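You operate a simulated robot arm through the tools that you are given. There is no shell and no other tool. Be economical: measure what you need, move in short steps, check, and stop when the job is done.

You run a simulated two-armed robot. Do the job below in one go: nothing can be reset, and whatever is moved stays where it is left.

## Task
Wipe up the spill on the top of the dark cart with the rag and put it back.

The check looks at the end state, three seconds after you hand in, the way a careful person would. Anything else that was tipped, shoved, dropped, spilled or broken makes it a failure.

## Robot
Two 7-joint arms with two-finger parallel grippers on one trunk, on a base that drives. Base frame: it is fixed to the floor where the robot stands at the start and does not move with it; the origin is under the middle of the robot, x ahead of it, y to its left, z up. Units: m, degrees, N and s.
The left shoulder is at the start at [0.07, 0.188, 0.915], the right one opposite. With the tool pointing down near the work surface each hand reaches from about 0.3 to 0.8 m from the robot's upright axis, wherever it stands, measured 20 degrees to its own side. Payload 3.91 kg a hand.
The tool frame of a hand sits at the grasp point between the pads (the TCP): z along the fingers, y along the line on which they close. The tips reach 0.03 m beyond it. The gripper opens to 0.11 m. The fingers are 0.02 m wide and 0.01 m thick; the gripper's body (0.048 by 0.112 m) begins 0.055 m behind the TCP.
Orientation is that of the tool frame in the base frame, as [roll, pitch, yaw] about the fixed x, y, z axes, in that order (R = Rz(yaw) Ry(pitch) Rx(roll)). With the fingers straight down and closing along the base's y, the tool's x points along the base's -x, its y along +y and its z along -z.

## Interface
- The arms move only by the tool apply_moves. It takes "left_motion", "right_motion" or both (then of equal length, played together; a hand with none holds still); each is a list that holds one entry, the list of rows, each a list of 7 numbers: the shift along the base's x, y, z in units of 30 mm (1.0 is 30 mm), then the turn, a rotation vector about the base's x, y, z in units of 8 degrees (1.0 is 8 degrees), then the opening, from 0 (shut) to 1 (fully open). In form: [[[tx, ty, tz, rx, ry, rz, grip], ...]]. A call has 1 to 20 rows; each row shifts and turns the commanded pose from where the row before left it. A call with a number of a shift or a turn outside -1 to 1 is refused whole. Each row takes 0.2 s and may step no farther than 0.05 m and 8.6 degrees from the row before; otherwise, or with a gripper value out of range, the whole call is refused. Where a pose cannot be reached the arm comes as near as it can. A force on the tool above 40 N (or 10 N above the force at the start of the call, whichever is more), or a blocked arm, ends the call early, and 0.2 s more pass. Each finger travels about 0.072 m/s and halts on what it meets, pressing with about 41 N; the grip force reading is that of the motor and also rises with nothing between the fingers. The clock runs only during rows and for 0.2 s after the last one: add rows that do not move to give the fingers time. It gives the time, the measured TCP pose, the force on the tool (base axes), the opening and the grip force at its end, in the units of the frame above (readings bear some noise), with the torque about the TCP (base axes, N m) and any sound that the robot's microphone picked up, and new pictures: "views" is both (left out), scene, wrist or none (wrist: the cameras of the hands that moved).
- Cameras (640 x 400 px; columns grow to the right, rows downward): "scene" is now at [0.125, 0.0365, 1.1343]; the picture's right is [0.46, -0.89, 0.00], its down [-0.59, -0.30, -0.75] and it looks along [0.67, 0.35, -0.66] (base axes); focal length 268 px, centre (320, 200). "left" rides on the left gripper at [0.072, -0.017, -0.103] in its tool frame; the picture's right is [0.23, 0.97, 0.00], its down [-0.76, 0.18, -0.62] and it looks along [-0.61, 0.14, 0.78] (tool axes); focal length 222 px, centre (320, 200). "right" rides on the right gripper at [0.072, 0.017, -0.103] in its tool frame; the picture's right is [-0.23, 0.97, 0.00], its down [-0.76, -0.18, -0.62] and it looks along [-0.61, -0.14, 0.78] (tool axes); focal length 222 px, centre (320, 200). There is no depth. A picture from a camera that has moved, and an enlarged one, comes with that camera's place and axes in the base frame and with its lens.
- lift_body(by): slides the trunk up (or, below 0, down) by that many m; the arms and the scene camera ride with it, the base frame stays. It gives what a move gives, with no picture.
- steer(legs): drives the robot by 1 to 6 legs, each [ahead, turn to the left] in m and degrees, along the robot's own axes; the way and the turn of a leg run together, so that a leg with both is an arc; at most 1.5 m and 180 degrees a leg. The arms and the cameras ride along, it lands a little off, and it stops where it bumps. It gives what a move gives, and a new picture of the scene camera.
- turn_head(pan, tilt): turns the head with the scene camera to pan (to the left, within 86 degrees either way) and tilt (down, from -29 to 69), counted from straight ahead of the robot. It gives what a move gives, and a new picture of the scene camera.
- close_up(camera, box): a new picture of the part [left, top, right, bottom] of that camera's present view, enlarged. The clock stands still meanwhile.
- job_done(): hands the job in; it is judged then, once.

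Go step by step. Nothing tells you exact positions but the pictures and the camera data: compare them with the known pose of the tool, close in by small moves and look again before you grip or let go. The budget is 120 turns and 260 pictures, counting those below and the enlarged ones. Unless the task says otherwise, let go and move clear before handing in.

The tools are called as name(argument=value, ...) on one line, values as JSON. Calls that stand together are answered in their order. apply_moves: Moves the arms, as the interface text tells. Its arguments: {"type":"object","properties":{"left_motion":{"type":"array","items":{"type":"array","items":{"type":"array","items":{"type":"number"}}}},"right_motion":{"type":"array","items":{"type":"array","items":{"type":"array","items":{"type":"number"}}}},"views":{"type":"string","enum":["both","scene","wrist","none"]}},"required":[]} The other tools are called the same way: lift_body (by) slides the trunk up or down; steer (legs) drives the base; turn_head (pan, tilt) turns the head that bears the scene camera; close_up (camera, box) takes an enlarged picture of a part of a camera's view; job_done () hands the job in.

At the start:

```text
time_s: 0.0
left_tcp_pos: [0.3443, 0.5311, 0.816]
left_tcp_rot: [-180.0, 0.0, 179.9]
left_force: [1.4, -0.9, -0.3]
left_torque: [0.01, -0.02, 0.0]
left_grip_width: 0.1101
left_grip_force: 0.0
right_tcp_pos: [0.4554, 0.0289, 0.8469]
right_tcp_rot: [180.0, -0.1, -180.0]
right_force: [-0.4, 0.4, 0.1]
right_torque: [0.02, -0.01, -0.02]
right_grip_width: 0.1101
right_grip_force: 0.1
trunk travel left (down, up): [-0.425, 0.515]
robot x, y, heading: [0.0012, 0.0037, -0.1]
head pan, tilt: [27.3, 41.2]
```

scene: 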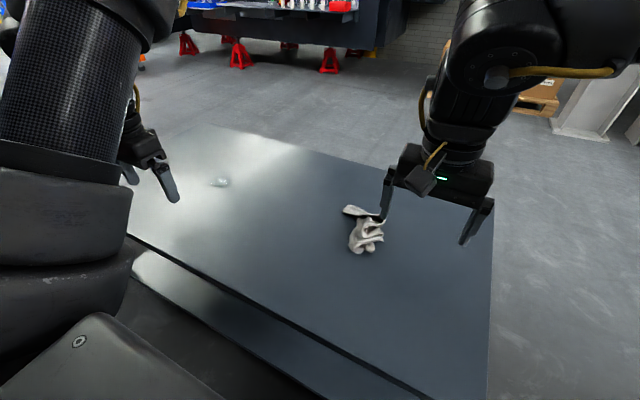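
right: 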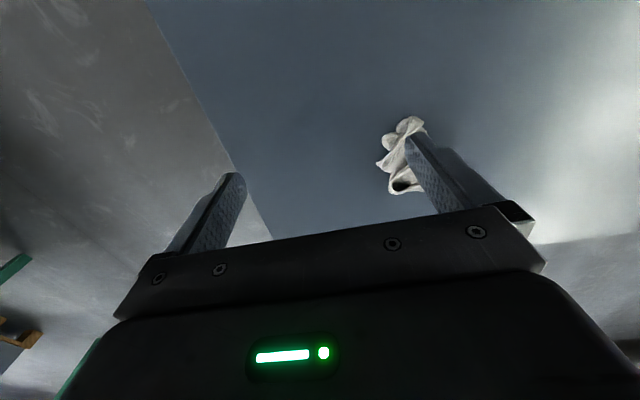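
left: 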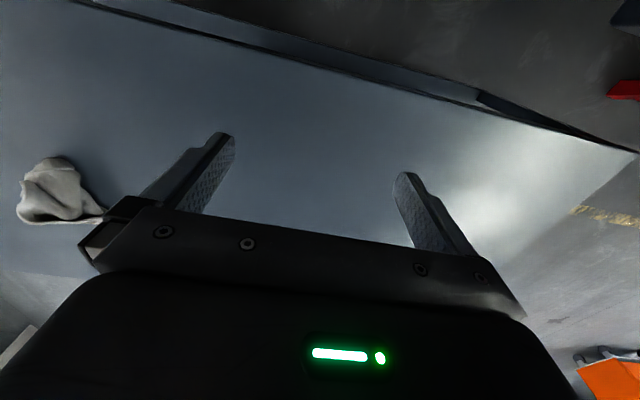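

I see a crumpled rag near (0.61, 0.15) and what looks like a clear spill near (0.62, 0.69). I'll look closer at both.

close_up(camera="scene", box=[300, 170, 440, 270])

close_up(camera="scene", box=[140, 130, 280, 230])

close_up(camera="right", box=[340, 80, 500, 220])

```text
4.00 times, centred on (370, 220) of scene
camera zoom: at [0.125, 0.0365, 1.1343], right [0.46, -0.89, 0.0], down [-0.59, -0.3, -0.75], along [0.67, 0.35, -0.66], focal length 1070 px, centre (120, 120)
```

zoom: 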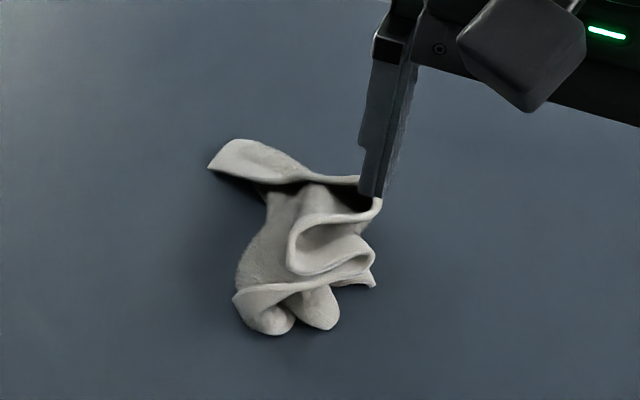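

```text
4.00 times, centred on (210, 180) of scene
camera zoom: at [0.125, 0.0365, 1.1343], right [0.46, -0.89, 0.0], down [-0.59, -0.3, -0.75], along [0.67, 0.35, -0.66], focal length 1070 px, centre (760, 280)
```

zoom: 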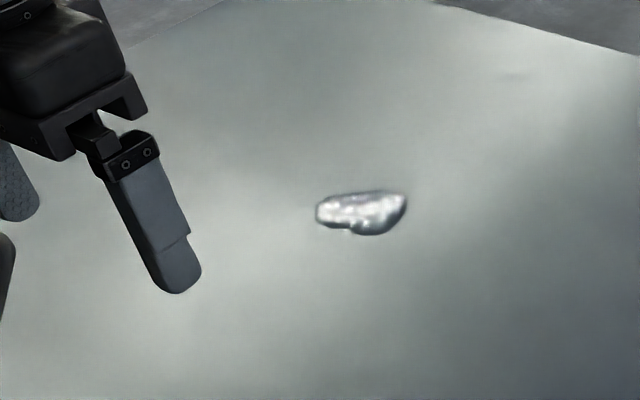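

```text
2.86 times, centred on (420, 150) of right
camera zoom: at [0.3848, 0.0456, 0.9498], right [0.23, 0.97, 0.0], down [0.76, -0.18, 0.62], along [0.61, -0.14, -0.78], focal length 635 px, centre (34, 343)
```

zoom: 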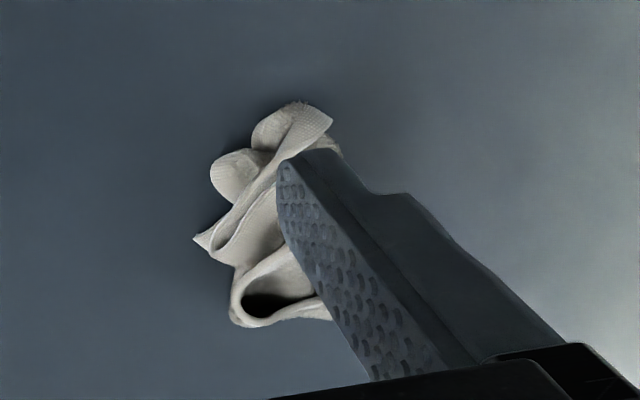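

The rag body spans roughly x 0.555–0.65, y 0.11–0.19, and the spill is out of the left hand's reach from here, so I'll drive later. First I clear the right arm and bring the left hand above the rag.

apply_moves(right_motion=[[[-0.25, -0.6, 0.1, 0, 0, 0, 1], [-0.25, -0.6, 0.1, 0, 0, 0, 1], [-0.25, -0.6, 0.1, 0, 0, 0, 1], [-0.25, -0.6, 0.1, 0, 0, 0, 1], [-0.25, -0.6, 0.1, 0, 0, 0, 1], [-0.25, -0.6, 0.1, 0, 0, 0, 1], [-0.25, -0.6, 0.1, 0, 0, 0, 1], [-0.25, -0.6, 0.1, 0, 0, 0, 1], [-0.25, -0.6, 0.1, 0, 0, 0, 1], [-0.25, -0.6, 0.1, 0, 0, 0, 1], [0, 0, 0, 0, 0, 0, 1], [0, 0, 0, 0, 0, 0, 1], [0, 0, 0, 0, 0, 0, 1]]], left_motion=[[[0, 0, 0, 0, 0, 0, 1], [0, 0, 0, 0, 0, 0, 1], [0.8, -1, 0, 0, 0, 0, 1], [0.8, -1, 0, 0, 0, 0, 1], [0.8, -1, 0, 0, 0, 0, 1], [0.8, -1, 0, 0, 0, 0, 1], [0.8, -1, 0, 0, 0, 0, 1], [0.8, -1, 0, 0, 0, 0, 1], [0.8, -1, 0, 0, 0, 0, 1], [0.8, -1, 0, 0, 0, 0, 1], [0.7, -1, 0, 0, 0, 0, 1], [0.5, -1, 0, 0, 0, 0, 1], [0.5, -1, 0, 0, 0, 0, 1]]])

```text
time_s: 2.8
left_tcp_pos: [0.4713, 0.3614, 0.8114]
left_tcp_rot: [-180.0, 0.1, 179.7]
left_force: [0.3, 0.1, 0.0]
left_torque: [0.01, 0.01, -0.02]
left_grip_width: 0.1099
left_grip_force: 0.0
left hand out of reach, approached as far as the arm can: row 8, 9, 10, 11, 12, 13
right_tcp_pos: [0.3813, -0.1504, 0.8778]
right_tcp_rot: [-180.0, 0.0, 180.0]
right_force: [0.6, 0.1, 0.2]
right_torque: [-0.01, -0.01, 0.03]
right_grip_width: 0.1101
right_grip_force: 0.0
trunk travel left (down, up): [-0.425, 0.515]
robot x, y, heading: [-0.0012, 0.0002, 0.0]
head pan, tilt: [27.3, 41.2]
camera scene: at [0.1252, 0.0366, 1.1342], right [0.46, -0.89, 0.0], down [-0.59, -0.3, -0.75], along [0.67, 0.35, -0.66], focal length 268 px, centre (320, 200)
camera right: at [0.3103, -0.1336, 0.98], right [0.23, 0.97, 0.0], down [0.76, -0.18, 0.62], along [0.61, -0.14, -0.78], focal length 222 px, centre (320, 200)
camera left: at [0.3997, 0.3447, 0.9144], right [-0.22, 0.97, 0.0], down [0.76, 0.17, 0.62], along [0.61, 0.14, -0.78], focal length 222 px, centre (320, 200)
```

scene: 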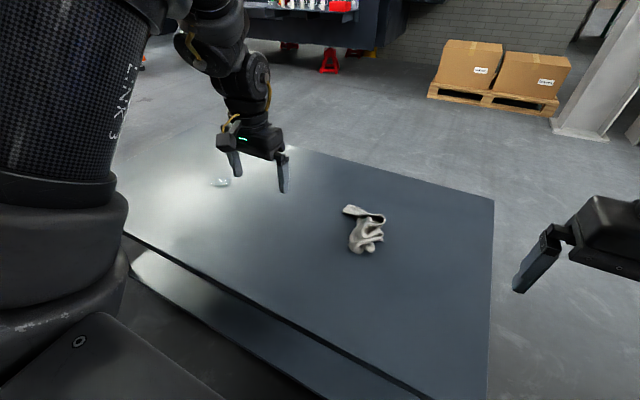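
right: 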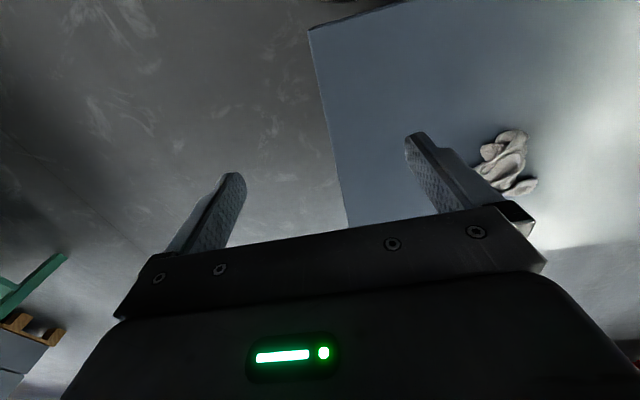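
left: 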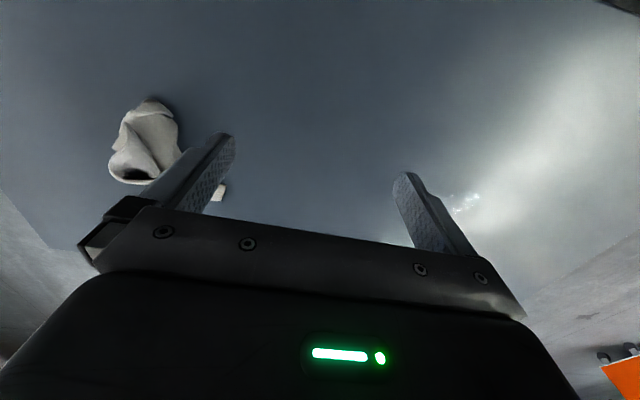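

The left arm stopped at a limit at (0.47, 0.36), perhaps because of the height. I'll try moving forward and lower from there.

apply_moves(left_motion=[[[0, 0, -1, 0, 0, 0, 1], [0, 0, -1, 0, 0, 0, 1], [0, -1, 0, 0, 0, 0, 1], [0, -1, 0, 0, 0, 0, 1], [0.5, -1, 0, 0, 0, 0, 1], [0.5, -1, 0, 0, 0, 0, 1]]], views="none")

```text
time_s: 4.2
left_tcp_pos: [0.4398, 0.3295, 0.7494]
left_tcp_rot: [-180.0, 0.0, 179.7]
left_force: [-0.8, -0.4, 0.5]
left_torque: [0.0, -0.04, 0.02]
left_grip_width: 0.1102
left_grip_force: 0.2
left hand out of reach, approached as far as the arm can: row 3, 4, 5, 6
right_tcp_pos: [0.3812, -0.1505, 0.878]
right_tcp_rot: [-179.9, 0.1, 179.9]
right_force: [0.7, 0.1, -0.8]
right_torque: [0.0, -0.01, 0.0]
right_grip_width: 0.1098
right_grip_force: 0.1
trunk travel left (down, up): [-0.425, 0.515]
robot x, y, heading: [-0.0023, -0.0012, -0.0]
head pan, tilt: [27.3, 41.2]
```

The left hand seems limited inboard at this yaw, so I'll test whether turning the wrist frees it.

apply_moves(left_motion=[[[0, 0, 0, 0, 0, -1, 1], [0, 0, 0, 0, 0, -1, 1], [0, 0, 0, 0, 0, -1, 1], [0, 0, 0, 0, 0, -1, 1], [0.6, -0.8, 0, 0, 0, 0, 1], [0.6, -0.8, 0, 0, 0, 0, 1], [0.6, -0.8, 0, 0, 0, 0, 1], [0.6, -0.8, 0, 0, 0, 0, 1]]], views="scene")

```text
time_s: 6.2
left_tcp_pos: [0.5032, 0.2608, 0.71]
left_tcp_rot: [-176.2, -4.1, 149.9]
left_force: [1.2, -0.1, -0.5]
left_torque: [0.01, 0.01, -0.04]
left_grip_width: 0.11
left_grip_force: 0.2
left hand out of reach, approached as far as the arm can: row 8
right_tcp_pos: [0.3808, -0.1501, 0.8776]
right_tcp_rot: [-180.0, 0.0, -180.0]
right_force: [0.5, 0.5, 0.5]
right_torque: [-0.01, 0.03, 0.0]
right_grip_width: 0.1102
right_grip_force: 0.0
trunk travel left (down, up): [-0.425, 0.515]
robot x, y, heading: [-0.0012, -0.0018, -0.0]
head pan, tilt: [27.3, 41.2]
stopped in row 8 (left hand): the arm was blocked; the commanded pose is now the measured one
camera scene: at [0.1251, 0.0365, 1.1343], right [0.46, -0.89, 0.0], down [-0.59, -0.3, -0.75], along [0.67, 0.35, -0.66], focal length 268 px, centre (320, 200)
```

scene: 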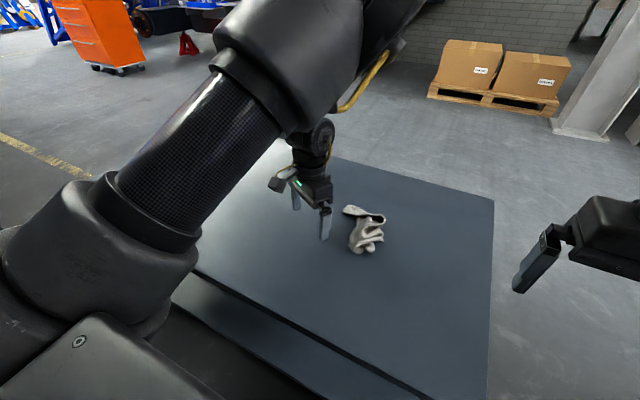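

The left arm is awkward there. Before choosing a plan I'll back it off, straighten it, and look down at the base clearance around the cart.

apply_moves(left_motion=[[[-0.6, 0.8, 0.6, 0, 0, 0, 1], [-0.6, 0.8, 0.6, 0, 0, 0, 1], [-0.6, 0.8, 0.6, 0, 0, 0, 1], [-0.6, 0.8, 0.6, 0, 0, 0, 1], [-0.6, 0.8, 0.6, 0, 0, 0, 1], [-0.6, 0.8, 0.6, 0, 0, 0, 1]]], views="none")

turn_head(pan=0, tilt=69)

turn_head(pan=80, tilt=50)

```text
time_s: 7.6
left_tcp_pos: [0.3951, 0.4049, 0.8188]
left_tcp_rot: [-176.3, -4.1, 149.6]
left_force: [0.4, -0.8, -0.2]
left_torque: [-0.02, 0.0, -0.02]
left_grip_width: 0.1098
left_grip_force: 0.0
right_tcp_pos: [0.3802, -0.1497, 0.8781]
right_tcp_rot: [180.0, 0.0, 179.9]
right_force: [-0.6, 0.4, 0.4]
right_torque: [0.01, 0.01, -0.03]
right_grip_width: 0.11
right_grip_force: 0.1
trunk travel left (down, up): [-0.425, 0.515]
robot x, y, heading: [0.0015, 0.001, -0.1]
head pan, tilt: [27.3, 41.2]
```

```text
time_s: 8.5
left_tcp_pos: [0.3961, 0.4038, 0.8182]
left_tcp_rot: [-176.5, -4.1, 149.8]
left_force: [0.1, -0.2, 0.0]
left_torque: [0.02, 0.02, -0.01]
left_grip_width: 0.1099
left_grip_force: 0.1
right_tcp_pos: [0.3816, -0.1498, 0.878]
right_tcp_rot: [180.0, -0.1, -180.0]
right_force: [0.1, 1.0, -0.2]
right_torque: [0.0, 0.0, 0.0]
right_grip_width: 0.1101
right_grip_force: 0.1
trunk travel left (down, up): [-0.425, 0.515]
robot x, y, heading: [-0.0013, -0.0018, -0.1]
head pan, tilt: [0.0, 68.8]
camera scene: at [0.1063, -0.0023, 1.1], right [0.0, -1.0, 0.0], down [-0.93, 0.0, -0.36], along [0.36, 0.0, -0.93], focal length 268 px, centre (320, 200)
```

scene: 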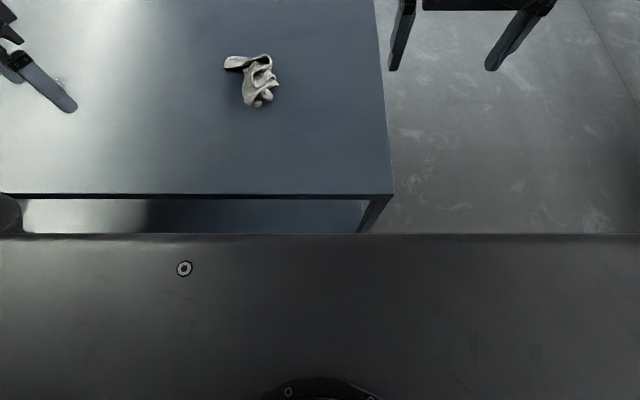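

```text
time_s: 10.1
left_tcp_pos: [0.3951, 0.4044, 0.8161]
left_tcp_rot: [-176.5, -4.1, 149.7]
left_force: [-0.1, -0.2, 0.6]
left_torque: [-0.01, 0.0, -0.01]
left_grip_width: 0.11
left_grip_force: 0.0
right_tcp_pos: [0.382, -0.1481, 0.8778]
right_tcp_rot: [179.9, 0.0, -180.0]
right_force: [-0.4, 0.1, -0.3]
right_torque: [0.01, -0.04, -0.01]
right_grip_width: 0.1101
right_grip_force: 0.0
trunk travel left (down, up): [-0.425, 0.515]
robot x, y, heading: [-0.0001, 0.001, -0.0]
head pan, tilt: [80.0, 50.0]
camera scene: at [0.0637, 0.0734, 1.1219], right [0.98, -0.17, 0.0], down [-0.13, -0.75, -0.64], along [0.11, 0.63, -0.77], focal length 268 px, centre (320, 200)
```

scene: 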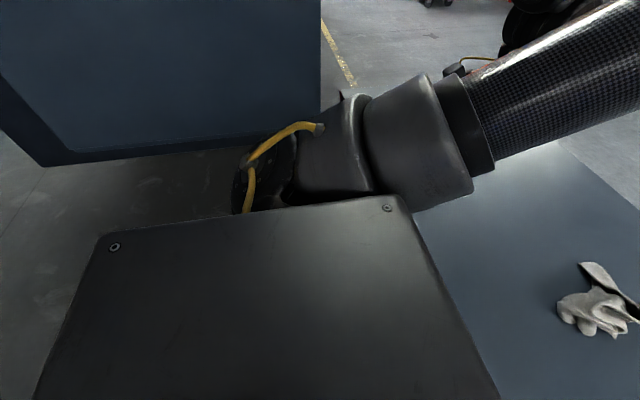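

There's open floor around the robot, but driving is only needed for the spill. I'll level the left hand, turn it more, and retry the inboard reach with that yaw.

apply_moves(left_motion=[[[0, 0, 0, 0.12, -0.66, 0, 1], [0, 0, 0, 0, 0, -1, 1], [0, 0, 0, 0, 0, -1, 1], [0, 0, 0, 0, 0, -1, 1], [0, 0, 0, 0, 0, -1, 1], [0, 0, 0, 0, 0, -1, 1], [0.6, -0.6, 0, 0, 0, 0, 1], [0.6, -0.6, 0, 0, 0, 0, 1], [0.6, -0.6, 0, 0, 0, 0, 1], [0.6, -0.6, 0, 0, 0, 0, 1], [0.6, -0.6, 0, 0, 0, 0, 1], [0.6, -0.6, 0, 0, 0, 0, 1], [0.6, -0.6, 0, 0, 0, 0, 1], [0.6, -0.6, 0, 0, 0, 0, 1]]], views="scene")

```text
time_s: 12.5
left_tcp_pos: [0.4633, 0.3303, 0.7617]
left_tcp_rot: [-172.2, -2.1, 111.8]
left_force: [-0.5, 0.6, -0.9]
left_torque: [-0.01, 0.01, 0.0]
left_grip_width: 0.1101
left_grip_force: 0.0
right_tcp_pos: [0.3803, -0.1489, 0.8773]
right_tcp_rot: [-180.0, -0.1, 179.9]
right_force: [-0.8, 0.2, -0.1]
right_torque: [0.02, -0.01, 0.02]
right_grip_width: 0.11
right_grip_force: 0.0
trunk travel left (down, up): [-0.425, 0.515]
robot x, y, heading: [0.0018, 0.0043, -0.3]
head pan, tilt: [80.0, 50.0]
stopped in row 12 (left hand): the arm was blocked; the commanded pose is now the measured one
camera scene: at [0.0641, 0.0733, 1.1219], right [0.98, -0.17, 0.0], down [-0.13, -0.75, -0.64], along [0.11, 0.63, -0.77], focal length 268 px, centre (320, 200)
```

scene: 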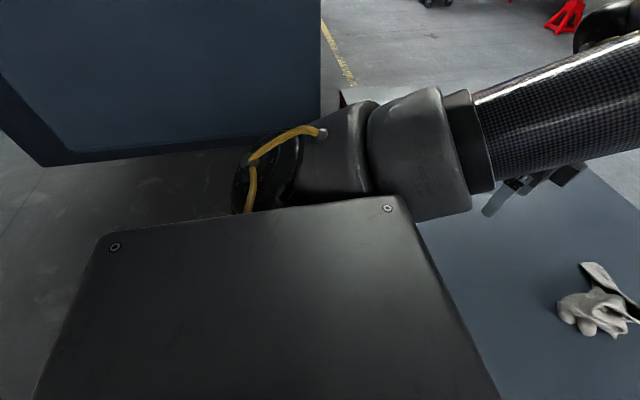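

The left arm is blocked inboard. I'll back it off outboard and test how far the right arm can go toward the rag.

apply_moves(left_motion=[[[-0.5, 0.8, 0.4, 0, 0, 1, 1], [-0.5, 0.8, 0.4, 0, 0, 1, 1], [-0.5, 0.8, 0.4, 0, 0, 1, 1], [-0.5, 0.8, 0.4, 0, 0, 1, 1], [-0.5, 0.8, 0.4, 0, 0, 1, 1], [-0.5, 0.8, 0.4, 0, 0, 1, 1], [0, 0, 0, 0, 0, 0, 1], [0, 0, 0, 0, 0, 0, 1], [0, 0, 0, 0, 0, 0, 1], [0, 0, 0, 0, 0, 0, 1], [0, 0, 0, 0, 0, 0, 1], [0, 0, 0, 0, 0, 0, 1]]], right_motion=[[[0, 0, 0, 0, 0, 0, 1], [0, 0, 0, 0, 0, 0, 1], [0.75, 0.9, -0.4, 0, 0, 0, 1], [0.75, 0.9, -0.4, 0, 0, 0, 1], [0.75, 0.9, -0.4, 0, 0, 0, 1], [0.75, 0.9, -0.4, 0, 0, 0, 1], [0.75, 0.9, -0.4, 0, 0, 0, 1], [0.75, 0.9, -0.4, 0, 0, 0, 1], [0.75, 0.9, -0.4, 0, 0, 0, 1], [0.75, 0.9, -0.4, 0, 0, 0, 1], [0.75, 0.9, -0.4, 0, 0, 0, 1], [0.75, 0.9, -0.4, 0, 0, 0, 1]]], views="wrist")

turn_head(pan=15, tilt=41)

```text
time_s: 15.1
left_tcp_pos: [0.3741, 0.4736, 0.8333]
left_tcp_rot: [-172.2, -2.2, 159.6]
left_force: [0.4, 0.2, -0.3]
left_torque: [0.0, 0.02, 0.0]
left_grip_width: 0.11
left_grip_force: 0.0
right_tcp_pos: [0.582, 0.0774, 0.764]
right_tcp_rot: [179.5, 0.0, 179.5]
right_force: [0.5, -0.1, 0.1]
right_torque: [-0.03, 0.01, -0.01]
right_grip_width: 0.1104
right_grip_force: 0.0
right hand out of reach, approached as far as the arm can: row 11, 12
trunk travel left (down, up): [-0.425, 0.515]
robot x, y, heading: [0.0027, -0.003, -0.1]
head pan, tilt: [80.0, 50.0]
camera right: at [0.5107, 0.0938, 0.8659], right [0.24, 0.97, 0.01], down [0.76, -0.19, 0.62], along [0.61, -0.14, -0.78], focal length 222 px, centre (320, 200)
camera left: at [0.3102, 0.4953, 0.9407], right [0.12, 0.99, -0.12], down [0.83, -0.03, 0.56], along [0.55, -0.17, -0.82], focal length 222 px, centre (320, 200)
```

right: 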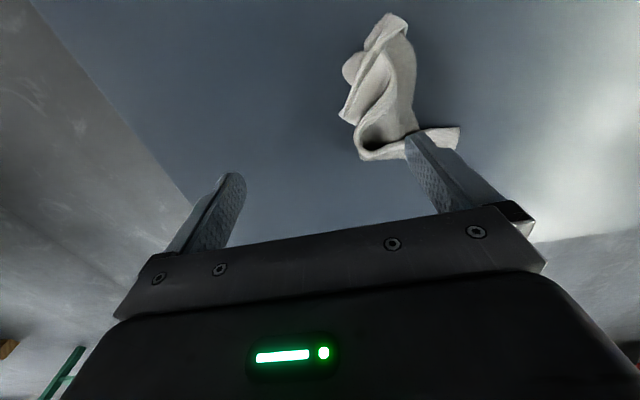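
left: 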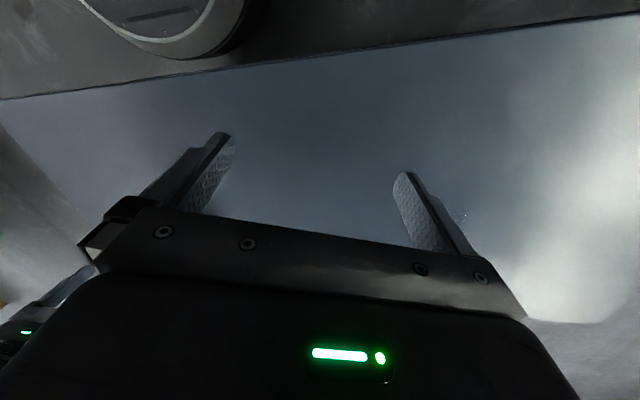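

```text
time_s: 16.4
left_tcp_pos: [0.3733, 0.4732, 0.8343]
left_tcp_rot: [-172.3, -2.3, 159.7]
left_force: [0.3, -0.3, 0.2]
left_torque: [0.03, -0.03, 0.0]
left_grip_width: 0.1099
left_grip_force: 0.2
right_tcp_pos: [0.5812, 0.0775, 0.7615]
right_tcp_rot: [179.6, -0.1, 179.6]
right_force: [-0.7, 1.1, 0.8]
right_torque: [-0.01, 0.01, 0.0]
right_grip_width: 0.1099
right_grip_force: 0.0
trunk travel left (down, up): [-0.425, 0.515]
robot x, y, heading: [-0.002, -0.0022, -0.2]
head pan, tilt: [15.0, 41.0]
camera scene: at [0.1318, 0.0197, 1.1346], right [0.26, -0.97, 0.0], down [-0.63, -0.17, -0.75], along [0.73, 0.2, -0.66], focal length 268 px, centre (320, 200)
```

scene: 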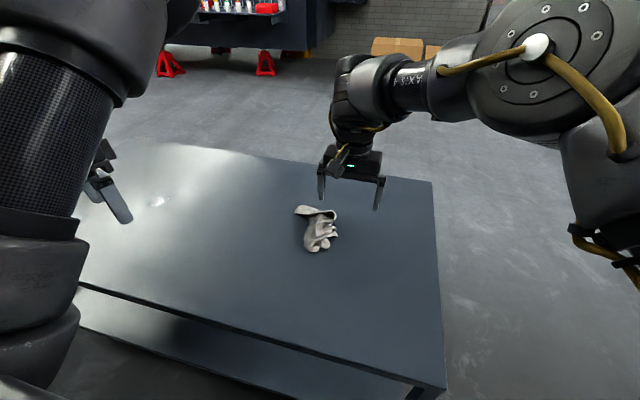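

The right arm moves freely but tops out around y≈0.08. The base looks round and close to the cart, so I'll tuck the right arm, then shift the robot about 0.42 m to the left; from there an in-place turn serves both rag and spill with the right hand.

apply_moves(right_motion=[[[0, 0, 0.8, 0, 0, 0, 1], [0, 0, 0.8, 0, 0, 0, 1], [-0.7, -0.8, 0.4, 0, 0, 0, 1], [-0.7, -0.8, 0.4, 0, 0, 0, 1], [-0.7, -0.8, 0.4, 0, 0, 0, 1], [-0.7, -0.8, 0.4, 0, 0, 0, 1], [-0.7, -0.8, 0.4, 0, 0, 0, 1], [-0.7, -0.8, 0.4, 0, 0, 0, 1], [-0.7, -0.8, 0.4, 0, 0, 0, 1], [-0.7, -0.8, 0.4, 0, 0, 0, 1], [-0.7, -0.8, 0, 0, 0, 0, 1]]], views="none")

steer(legs=[[-0.1, 0]])

turn_head(pan=86, tilt=20)

```text
time_s: 18.8
left_tcp_pos: [0.3736, 0.4712, 0.8353]
left_tcp_rot: [-172.4, -2.3, 159.6]
left_force: [-0.5, -0.6, 0.2]
left_torque: [0.03, 0.01, -0.04]
left_grip_width: 0.1099
left_grip_force: 0.0
right_tcp_pos: [0.3902, -0.1367, 0.9048]
right_tcp_rot: [179.9, 0.0, -180.0]
right_force: [-0.3, 0.3, -0.5]
right_torque: [0.01, 0.02, 0.03]
right_grip_width: 0.1098
right_grip_force: 0.0
trunk travel left (down, up): [-0.425, 0.515]
robot x, y, heading: [0.001, -0.0012, -0.0]
head pan, tilt: [15.0, 41.0]
```

```text
time_s: 20.0
left_tcp_pos: [0.2733, 0.4731, 0.8336]
left_tcp_rot: [-172.3, -2.2, 159.6]
left_force: [-0.5, 0.3, 0.3]
left_torque: [0.02, -0.02, 0.01]
left_grip_width: 0.11
left_grip_force: 0.1
right_tcp_pos: [0.2907, -0.1354, 0.9049]
right_tcp_rot: [180.0, 0.1, 179.9]
right_force: [0.6, -0.5, 0.4]
right_torque: [0.02, -0.03, 0.01]
right_grip_width: 0.1099
right_grip_force: 0.1
trunk travel left (down, up): [-0.425, 0.515]
robot x, y, heading: [-0.1034, 0.0016, -0.0]
head pan, tilt: [15.0, 41.0]
camera scene: at [0.0304, 0.0196, 1.1347], right [0.26, -0.97, 0.0], down [-0.63, -0.17, -0.76], along [0.73, 0.2, -0.66], focal length 268 px, centre (320, 200)
```

scene: 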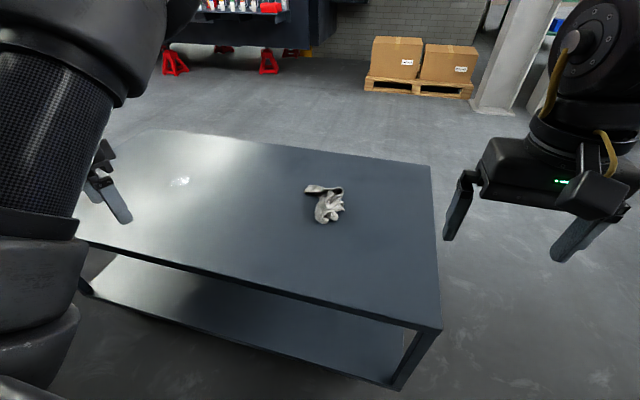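

```text
time_s: 21.4
left_tcp_pos: [0.2738, 0.4715, 0.8333]
left_tcp_rot: [-172.4, -2.3, 159.6]
left_force: [-0.3, -0.2, 0.1]
left_torque: [0.01, -0.04, -0.03]
left_grip_width: 0.11
left_grip_force: 0.1
right_tcp_pos: [0.2889, -0.1355, 0.9046]
right_tcp_rot: [180.0, 0.0, -180.0]
right_force: [-0.5, 0.6, 0.1]
right_torque: [-0.01, -0.02, 0.02]
right_grip_width: 0.1099
right_grip_force: 0.3
trunk travel left (down, up): [-0.425, 0.515]
robot x, y, heading: [-0.1001, -0.003, 0.1]
head pan, tilt: [85.9, 20.0]
camera scene: at [-0.0433, 0.0906, 1.1675], right [1.0, -0.07, 0.0], down [-0.02, -0.34, -0.94], along [0.07, 0.94, -0.34], focal length 268 px, centre (320, 200)
```

scene: 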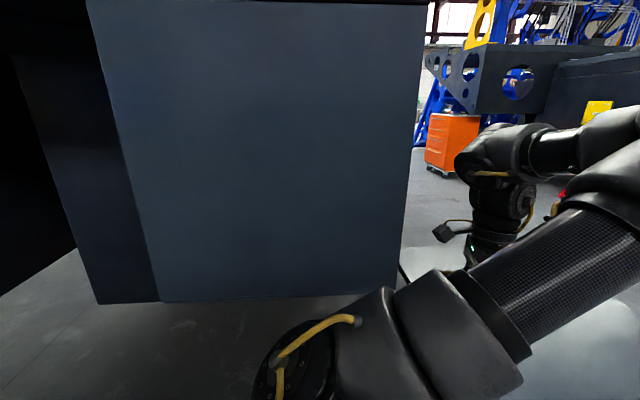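

The cabinet face on the left is about 1.5 m away, which leaves room. I turn left, go 0.42 m, and turn back.

steer(legs=[[0, 90]])

steer(legs=[[0.42, 0]])

steer(legs=[[0, -90]])

turn_head(pan=-10, tilt=45)

```text
time_s: 22.6
left_tcp_pos: [0.2263, 0.5049, 0.8344]
left_tcp_rot: [-172.0, -2.0, 165.5]
left_force: [-0.8, -2.2, 0.1]
left_torque: [0.32, 0.09, 0.15]
left_grip_width: 0.1101
left_grip_force: 0.0
right_tcp_pos: [0.3023, -0.0948, 0.9054]
right_tcp_rot: [180.0, 0.0, -174.0]
right_force: [-0.3, 0.8, 1.2]
right_torque: [0.03, -0.05, 0.0]
right_grip_width: 0.11
right_grip_force: 0.1
trunk travel left (down, up): [-0.425, 0.515]
robot x, y, heading: [-0.1014, -0.0013, 5.6]
head pan, tilt: [85.9, 20.0]
stopped in leg 1: the force on the tool passed its limit (the readings are from after the stop); the commanded pose is now the measured one
camera scene: at [-0.0531, 0.0953, 1.1676], right [1.0, 0.03, 0.0], down [0.01, -0.34, -0.94], along [-0.03, 0.94, -0.34], focal length 268 px, centre (320, 200)
```

scene: 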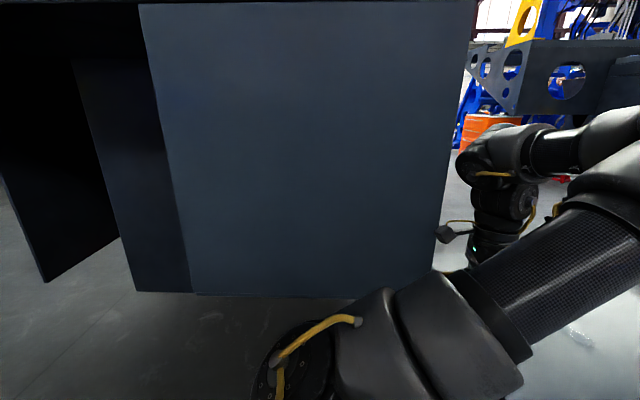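

```text
time_s: 24.3
left_tcp_pos: [0.3587, 0.519, 0.8342]
left_tcp_rot: [-172.1, -2.0, 164.6]
left_force: [-1.0, 0.7, 0.4]
left_torque: [-0.05, -0.02, 0.02]
left_grip_width: 0.1102
left_grip_force: 0.1
right_tcp_pos: [0.4262, -0.0823, 0.9064]
right_tcp_rot: [180.0, 0.1, -174.6]
right_force: [0.4, 0.2, -0.5]
right_torque: [0.0, -0.03, 0.0]
right_grip_width: 0.1101
right_grip_force: 0.1
trunk travel left (down, up): [-0.425, 0.515]
robot x, y, heading: [0.0304, 0.0164, 4.6]
head pan, tilt: [85.9, 20.0]
stopped in leg 1: the robot was blocked; the commanded pose is now the measured one
camera scene: at [0.0749, 0.1149, 1.1677], right [1.0, 0.01, 0.0], down [0.01, -0.34, -0.94], along [-0.01, 0.94, -0.34], focal length 268 px, centre (320, 200)
```

scene: 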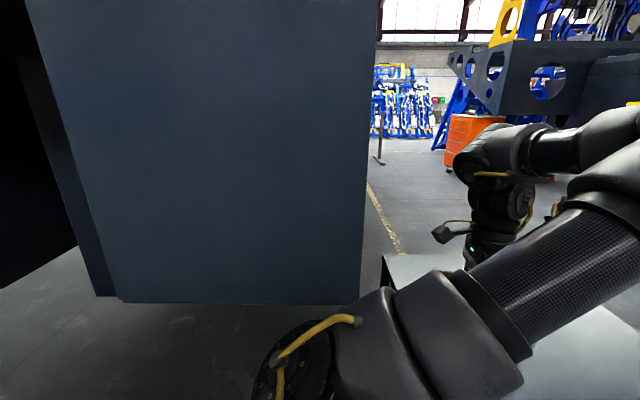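

```text
time_s: 28.5
left_tcp_pos: [0.5248, -0.3147, 0.8342]
left_tcp_rot: [-172.0, -2.0, 74.3]
left_force: [1.1, -0.2, 0.2]
left_torque: [-0.01, -0.01, -0.02]
left_grip_width: 0.11
left_grip_force: 0.0
right_tcp_pos: [-0.076, -0.3801, 0.905]
right_tcp_rot: [-180.0, 0.0, 95.0]
right_force: [-0.1, -0.3, -0.2]
right_torque: [0.0, 0.02, 0.0]
right_grip_width: 0.1102
right_grip_force: 0.1
trunk travel left (down, up): [-0.425, 0.515]
robot x, y, heading: [0.03, 0.0223, -85.8]
head pan, tilt: [85.9, 20.0]
camera scene: at [0.1247, -0.0322, 1.1675], right [0.0, -1.0, 0.0], down [-0.34, 0.0, -0.94], along [0.94, 0.0, -0.34], focal length 268 px, centre (320, 200)
```

scene: 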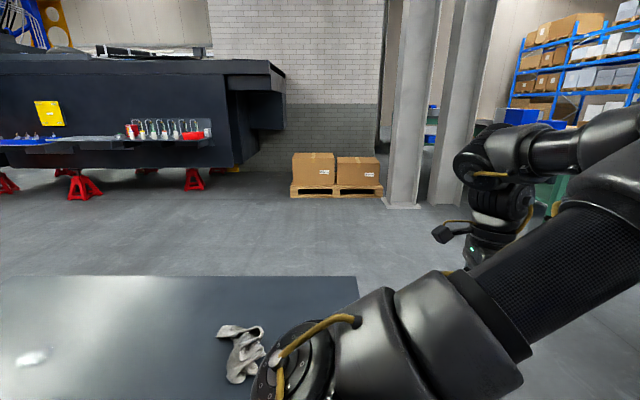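

```text
time_s: 30.3
left_tcp_pos: [0.5244, -0.3144, 0.8339]
left_tcp_rot: [-171.9, -2.0, 74.2]
left_force: [0.0, -1.3, -0.1]
left_torque: [0.04, -0.02, -0.04]
left_grip_width: 0.1099
left_grip_force: 0.1
right_tcp_pos: [-0.0763, -0.3796, 0.9049]
right_tcp_rot: [-180.0, 0.0, 95.0]
right_force: [0.5, 0.0, -0.6]
right_torque: [-0.03, -0.02, 0.0]
right_grip_width: 0.1099
right_grip_force: 0.2
trunk travel left (down, up): [-0.425, 0.515]
robot x, y, heading: [0.0289, 0.0181, -86.0]
head pan, tilt: [-10.0, 45.0]
camera scene: at [0.0238, -0.1133, 1.1288], right [-0.99, 0.1, 0.0], down [0.07, 0.7, -0.71], along [-0.07, -0.7, -0.71], focal length 268 px, centre (320, 200)
```

scene: 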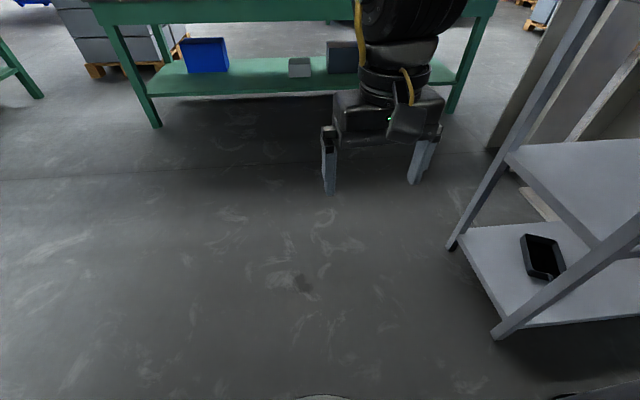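

The first turn was cut short, so the next legs went off plan; the robot now faces right at (0.03, 0.02) and the cart corner still measures in its original place. From here, I turn to about −70° and reverse, which moves me left and away from the cart.

steer(legs=[[0, 16]])

```text
time_s: 31.6
left_tcp_pos: [0.5974, -0.1674, 0.8334]
left_tcp_rot: [-172.0, -2.0, 90.1]
left_force: [0.3, -0.4, 0.3]
left_torque: [-0.04, 0.02, 0.0]
left_grip_width: 0.1101
left_grip_force: 0.1
right_tcp_pos: [0.0374, -0.394, 0.9046]
right_tcp_rot: [179.9, 0.0, 110.8]
right_force: [0.5, 0.3, 0.2]
right_torque: [-0.02, -0.04, 0.0]
right_grip_width: 0.11
right_grip_force: 0.0
trunk travel left (down, up): [-0.425, 0.515]
robot x, y, heading: [0.029, 0.0186, -70.0]
head pan, tilt: [-10.0, 45.0]
camera scene: at [0.0601, -0.1093, 1.1288], right [-0.98, -0.17, 0.0], down [-0.12, 0.7, -0.71], along [0.12, -0.7, -0.71], focal length 268 px, centre (320, 200)
```

scene: 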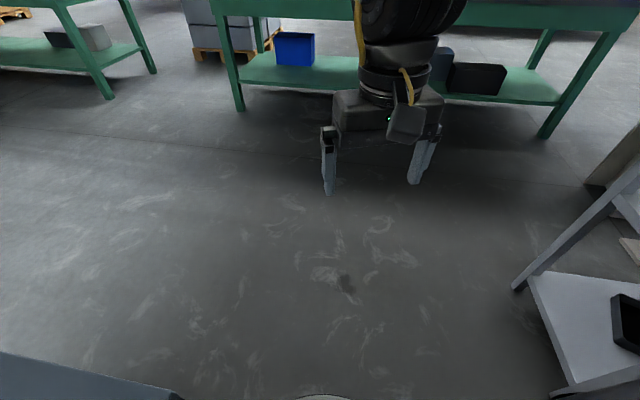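

The path to my left (base +y) was clear floor up to the cabinet at y≈1.5. I reverse 0.45 m.

steer(legs=[[-0.45, 0]])

```text
time_s: 34.1
left_tcp_pos: [0.4317, 0.3049, 0.8649]
left_tcp_rot: [-174.4, 4.5, 112.1]
left_force: [-1.0, 1.6, 1.2]
left_torque: [-0.16, -0.07, 0.03]
left_grip_width: 0.1101
left_grip_force: 0.1
right_tcp_pos: [-0.1277, 0.0818, 0.9496]
right_tcp_rot: [175.8, 9.3, 123.1]
right_force: [-1.1, 2.1, 1.0]
right_torque: [-0.26, -0.05, -0.02]
right_grip_width: 0.1101
right_grip_force: 0.1
trunk travel left (down, up): [-0.425, 0.515]
robot x, y, heading: [-0.1163, 0.4101, -70.0]
head pan, tilt: [-10.0, 45.0]
stopped in leg 1: the robot was blocked; the commanded pose is now the measured one
camera scene: at [-0.0474, 0.1856, 1.1318], right [-0.98, -0.17, 0.02], down [-0.14, 0.75, -0.64], along [0.1, -0.63, -0.77], focal length 268 px, centre (320, 200)
```

scene: 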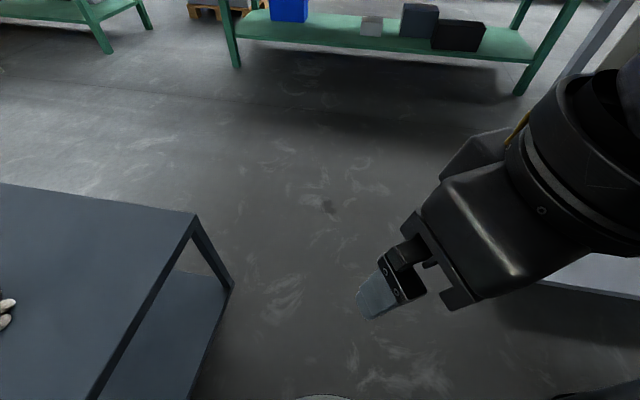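

Something blocked the reverse and both hands shifted relative to the body, so I need to look around before moving again.

turn_head(pan=-80, tilt=20)

turn_head(pan=80, tilt=35)

```text
time_s: 35.5
left_tcp_pos: [0.4345, 0.2946, 0.8613]
left_tcp_rot: [-174.8, 3.3, 111.5]
left_force: [1.1, -0.9, -0.3]
left_torque: [0.02, 0.03, -0.03]
left_grip_width: 0.1101
left_grip_force: 0.0
right_tcp_pos: [-0.1235, 0.0709, 0.9433]
right_tcp_rot: [175.8, 8.5, 122.9]
right_force: [-0.4, 0.3, 0.7]
right_torque: [-0.01, 0.03, -0.01]
right_grip_width: 0.11
right_grip_force: 0.0
trunk travel left (down, up): [-0.425, 0.515]
robot x, y, heading: [-0.1142, 0.413, -70.3]
head pan, tilt: [-80.0, 20.0]
camera scene: at [-0.1372, 0.2022, 1.1742], right [-0.5, 0.86, 0.1], down [0.26, 0.26, -0.93], along [-0.83, -0.44, -0.36], focal length 268 px, centre (320, 200)
```

scene: 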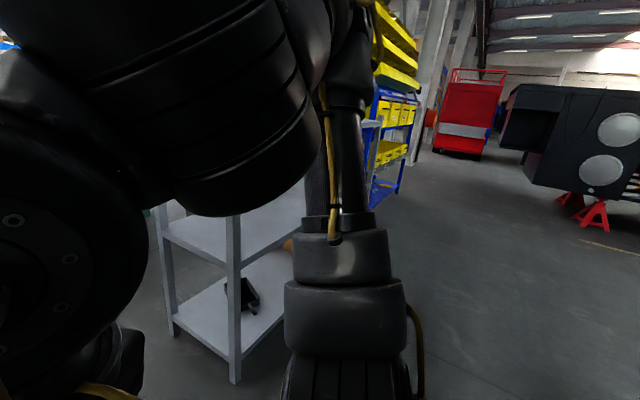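

```text
time_s: 38.0
left_tcp_pos: [0.4357, 0.2949, 0.861]
left_tcp_rot: [-174.8, 3.4, 111.5]
left_force: [-0.2, -0.3, -0.5]
left_torque: [-0.01, 0.0, 0.0]
left_grip_width: 0.1099
left_grip_force: 0.1
right_tcp_pos: [-0.1251, 0.0713, 0.9441]
right_tcp_rot: [175.9, 8.5, 122.8]
right_force: [-0.9, -0.2, -0.7]
right_torque: [-0.01, 0.0, 0.0]
right_grip_width: 0.1101
right_grip_force: 0.0
trunk travel left (down, up): [-0.425, 0.515]
robot x, y, heading: [-0.1131, 0.4125, -69.8]
head pan, tilt: [80.0, 35.0]
camera scene: at [0.0286, 0.2658, 1.1505], right [0.17, -0.98, -0.1], down [-0.59, -0.02, -0.8], along [0.79, 0.2, -0.59], focal length 268 px, centre (320, 200)
```

scene: 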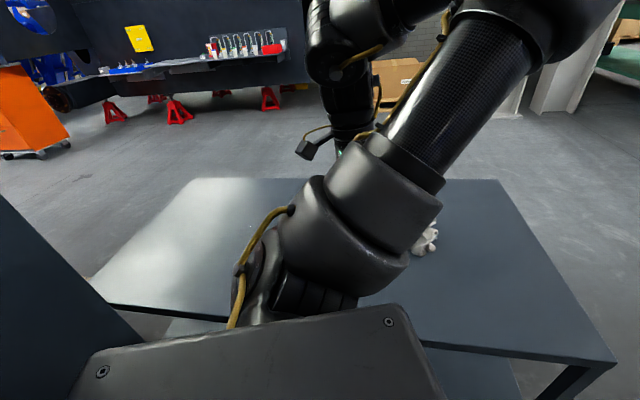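

The dark panel is actually close (y≈0.65, bottom above the base), and the torso leaned against it; it also explains the left arm's blockage. I move forward off it and look again.

steer(legs=[[0.15, 0]])

turn_head(pan=86, tilt=20)

```text
time_s: 38.7
left_tcp_pos: [0.3865, 0.4049, 0.8598]
left_tcp_rot: [-169.5, 5.5, 128.5]
left_force: [-29.3, 39.1, -41.7]
left_torque: [-3.51, -1.59, 0.94]
left_grip_width: 0.1099
left_grip_force: 0.1
right_tcp_pos: [-0.1574, 0.1267, 0.9785]
right_tcp_rot: [175.3, 11.6, 120.1]
right_force: [102.8, -109.6, -8.5]
right_torque: [2.53, 2.15, -10.67]
right_grip_width: 0.1108
right_grip_force: 0.4
trunk travel left (down, up): [-0.425, 0.515]
robot x, y, heading: [-0.1132, 0.4035, -69.8]
head pan, tilt: [80.0, 35.0]
stopped in leg 1: the robot was blocked; the commanded pose is now the measured one
camera scene: at [0.0225, 0.2753, 1.1512], right [0.18, -0.98, -0.09], down [-0.59, -0.03, -0.81], along [0.79, 0.19, -0.58], focal length 268 px, centre (320, 200)
```

scene: 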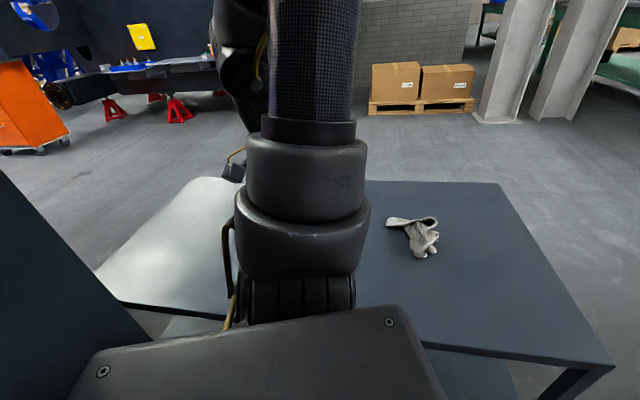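

```text
time_s: 39.5
left_tcp_pos: [0.3853, 0.3952, 0.8722]
left_tcp_rot: [-168.3, 11.4, 124.3]
left_force: [1.6, -0.1, 15.0]
left_torque: [-0.08, -0.19, -0.08]
left_grip_width: 0.1098
left_grip_force: 0.1
right_tcp_pos: [-0.1445, 0.1287, 0.9755]
right_tcp_rot: [172.6, 10.6, 120.7]
right_force: [17.5, -149.2, 44.0]
right_torque: [4.99, 0.12, -5.82]
right_grip_width: 0.0782
right_grip_force: 0.0
trunk travel left (down, up): [-0.425, 0.515]
robot x, y, heading: [-0.1195, 0.4074, -69.4]
head pan, tilt: [85.9, 20.0]
camera scene: at [0.0255, 0.2767, 1.1767], right [0.28, -0.96, -0.1], down [-0.36, -0.01, -0.93], along [0.89, 0.29, -0.34], focal length 268 px, centre (320, 200)
```

scene: 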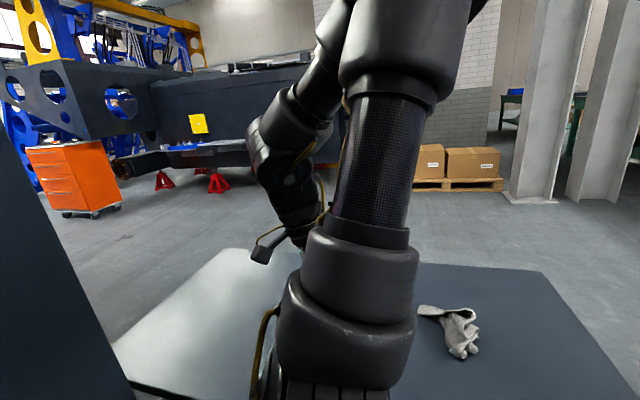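

The right hand reports large forces; I need to see what it's touching.

close_up(camera="right", box=[0, 0, 640, 400])

turn_head(pan=-30, tilt=40)

```text
1.00 times, centred on (320, 200) of right
camera zoom: at [-0.1863, 0.2074, 1.063], right [0.93, 0.32, 0.17], down [0.1, -0.68, 0.73], along [0.34, -0.66, -0.67], focal length 222 px, centre (320, 200)
```

zoom: 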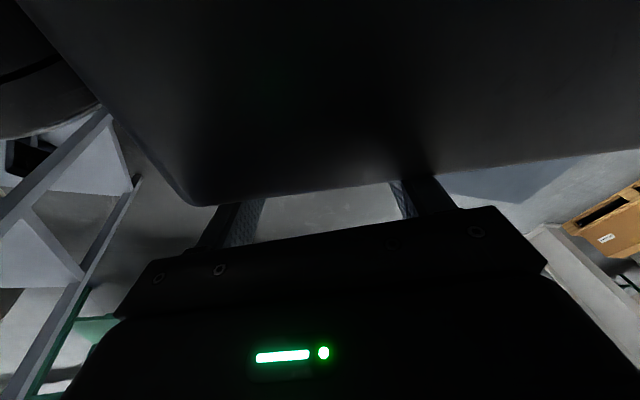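

```text
time_s: 41.4
left_tcp_pos: [0.3964, 0.3991, 0.8681]
left_tcp_rot: [-174.3, 1.9, 124.6]
left_force: [4.7, 4.5, 6.5]
left_torque: [-0.13, 0.23, 0.08]
left_grip_width: 0.1101
left_grip_force: 0.1
right_tcp_pos: [-0.1488, 0.1238, 0.9779]
right_tcp_rot: [176.2, 11.1, 120.9]
right_force: [86.3, -127.0, 5.7]
right_torque: [3.17, 2.22, -9.89]
right_grip_width: 0.1027
right_grip_force: 0.1
trunk travel left (down, up): [-0.425, 0.515]
robot x, y, heading: [-0.1162, 0.4057, -69.6]
head pan, tilt: [-30.0, 40.0]
camera scene: at [-0.0696, 0.1724, 1.1373], right [-0.99, 0.16, 0.05], down [0.08, 0.7, -0.71], along [-0.15, -0.7, -0.7], focal length 268 px, centre (320, 200)
```

scene: 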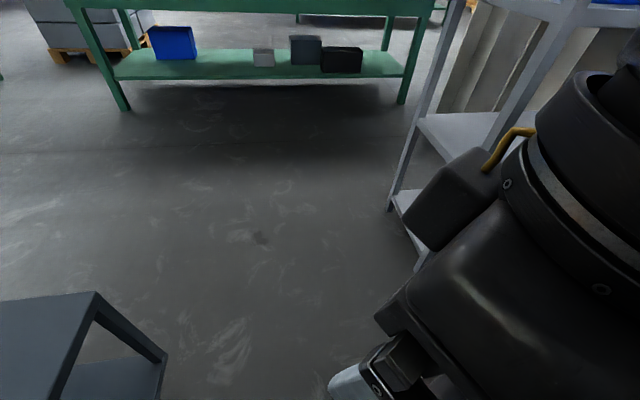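

The right fingers are pressing on the robot's own torso plate. I move the right hand up and forward (robot's heading −70°) to free it.

apply_moves(right_motion=[[[0.2, -0.4, 0.7, 0, 0, 0, 1], [0.3, -0.8, 0.3, 0, 0, 0, 1], [0.3, -0.9, 0, 0, 0, 0, 1], [0.3, -0.9, 0, 0, 0, 0, 1], [0, 0, 0, 0, 0, 0, 1]]], views="wrist")

```text
time_s: 41.7
left_tcp_pos: [0.362, 0.4522, 0.8682]
left_tcp_rot: [-170.9, -2.1, 129.4]
left_force: [1.8, -3.6, 1.0]
left_torque: [0.21, 0.1, -0.03]
left_grip_width: 0.1101
left_grip_force: 0.0
right_tcp_pos: [-0.1667, 0.1286, 0.9935]
right_tcp_rot: [170.7, 13.2, 114.0]
right_force: [105.0, -102.2, 3.4]
right_torque: [1.5, 0.78, -9.81]
right_grip_width: 0.1102
right_grip_force: 0.2
trunk travel left (down, up): [-0.425, 0.515]
robot x, y, heading: [-0.113, 0.4006, -69.9]
head pan, tilt: [-30.0, 40.0]
stopped in row 1 (right hand): the force on the tool passed its limit (the readings are from after the stop); the commanded pose is now the measured one
camera right: at [-0.2042, 0.2142, 1.0773], right [0.95, 0.22, 0.2], down [-0.01, -0.67, 0.74], along [0.3, -0.71, -0.64], focal length 222 px, centre (320, 200)
```

right: 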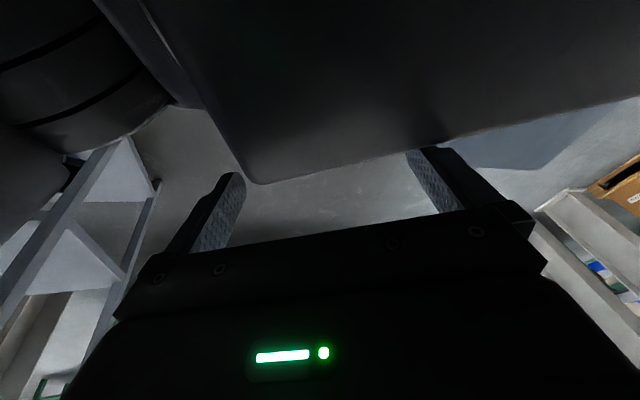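

The fingers are tucked against the torso plate's front edge; I push straight forward with small repeated moves.

apply_moves(right_motion=[[[0.5, -1, 0, 0, 0, 0, 1], [0.4, -1, 0, 0, 0, 0, 1], [0.4, -1, 0, 0, 0, 0, 1], [0.4, -1, 0, 0, 0, 0, 1]]], views="wrist")

```text
time_s: 42.0
left_tcp_pos: [0.3352, 0.5147, 0.8693]
left_tcp_rot: [-171.0, -8.6, 133.6]
left_force: [-3.4, -2.9, -0.3]
left_torque: [0.22, -0.24, -0.04]
left_grip_width: 0.1101
left_grip_force: 0.1
right_tcp_pos: [-0.1972, 0.1307, 1.0049]
right_tcp_rot: [170.2, 15.8, 105.3]
right_force: [38.0, -143.4, 71.6]
right_torque: [1.66, -5.02, -7.0]
right_grip_width: 0.099
right_grip_force: 0.1
right hand out of reach, approached as far as the arm can: row 1
trunk travel left (down, up): [-0.425, 0.515]
robot x, y, heading: [-0.1149, 0.4012, -69.9]
head pan, tilt: [-30.0, 40.0]
stopped in row 1 (right hand): the force on the tool passed its limit (the readings are from after the stop); the commanded pose is now the measured one
camera right: at [-0.222, 0.2247, 1.0845], right [0.97, 0.08, 0.22], down [-0.12, -0.63, 0.77], along [0.2, -0.77, -0.6], focal length 222 px, centre (320, 200)
```

right: 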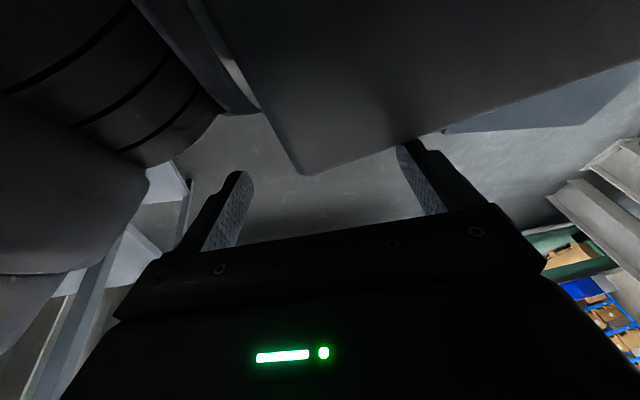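

The stops happen because the torso is leaning about 5° and each stop resets the hand commands. I'll try once more to drive forward off whatever the back is leaning on.

steer(legs=[[0.3, 0]])

```text
time_s: 42.7
left_tcp_pos: [0.2927, 0.6618, 0.8924]
left_tcp_rot: [-177.6, -24.3, 136.6]
left_force: [-5.3, 3.3, 0.6]
left_torque: [-0.21, -0.29, 0.07]
left_grip_width: 0.1102
left_grip_force: 0.0
right_tcp_pos: [-0.2573, 0.2195, 1.0402]
right_tcp_rot: [175.9, 21.5, 117.6]
right_force: [-3.4, 28.8, 17.7]
right_torque: [0.26, 1.63, -1.7]
right_grip_width: 0.1068
right_grip_force: 0.0
trunk travel left (down, up): [-0.425, 0.515]
robot x, y, heading: [-0.1106, 0.3973, -70.0]
head pan, tilt: [-30.0, 40.0]
stopped in leg 1: the force on the tool passed its limit (the readings are from after the stop); the commanded pose is now the measured one
camera scene: at [-0.0755, 0.1866, 1.1396], right [-0.98, 0.17, 0.04], down [0.09, 0.68, -0.72], along [-0.15, -0.71, -0.69], focal length 268 px, centre (320, 200)
```

scene: 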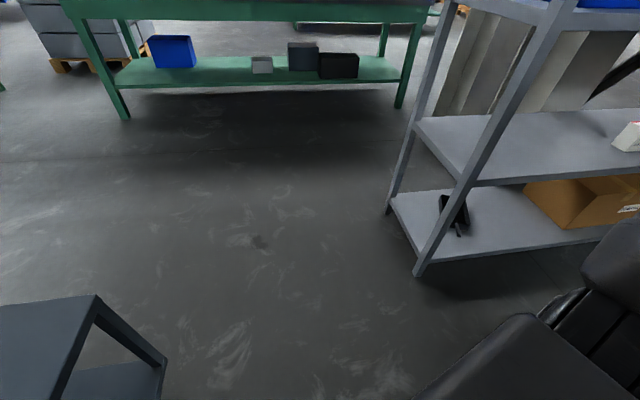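

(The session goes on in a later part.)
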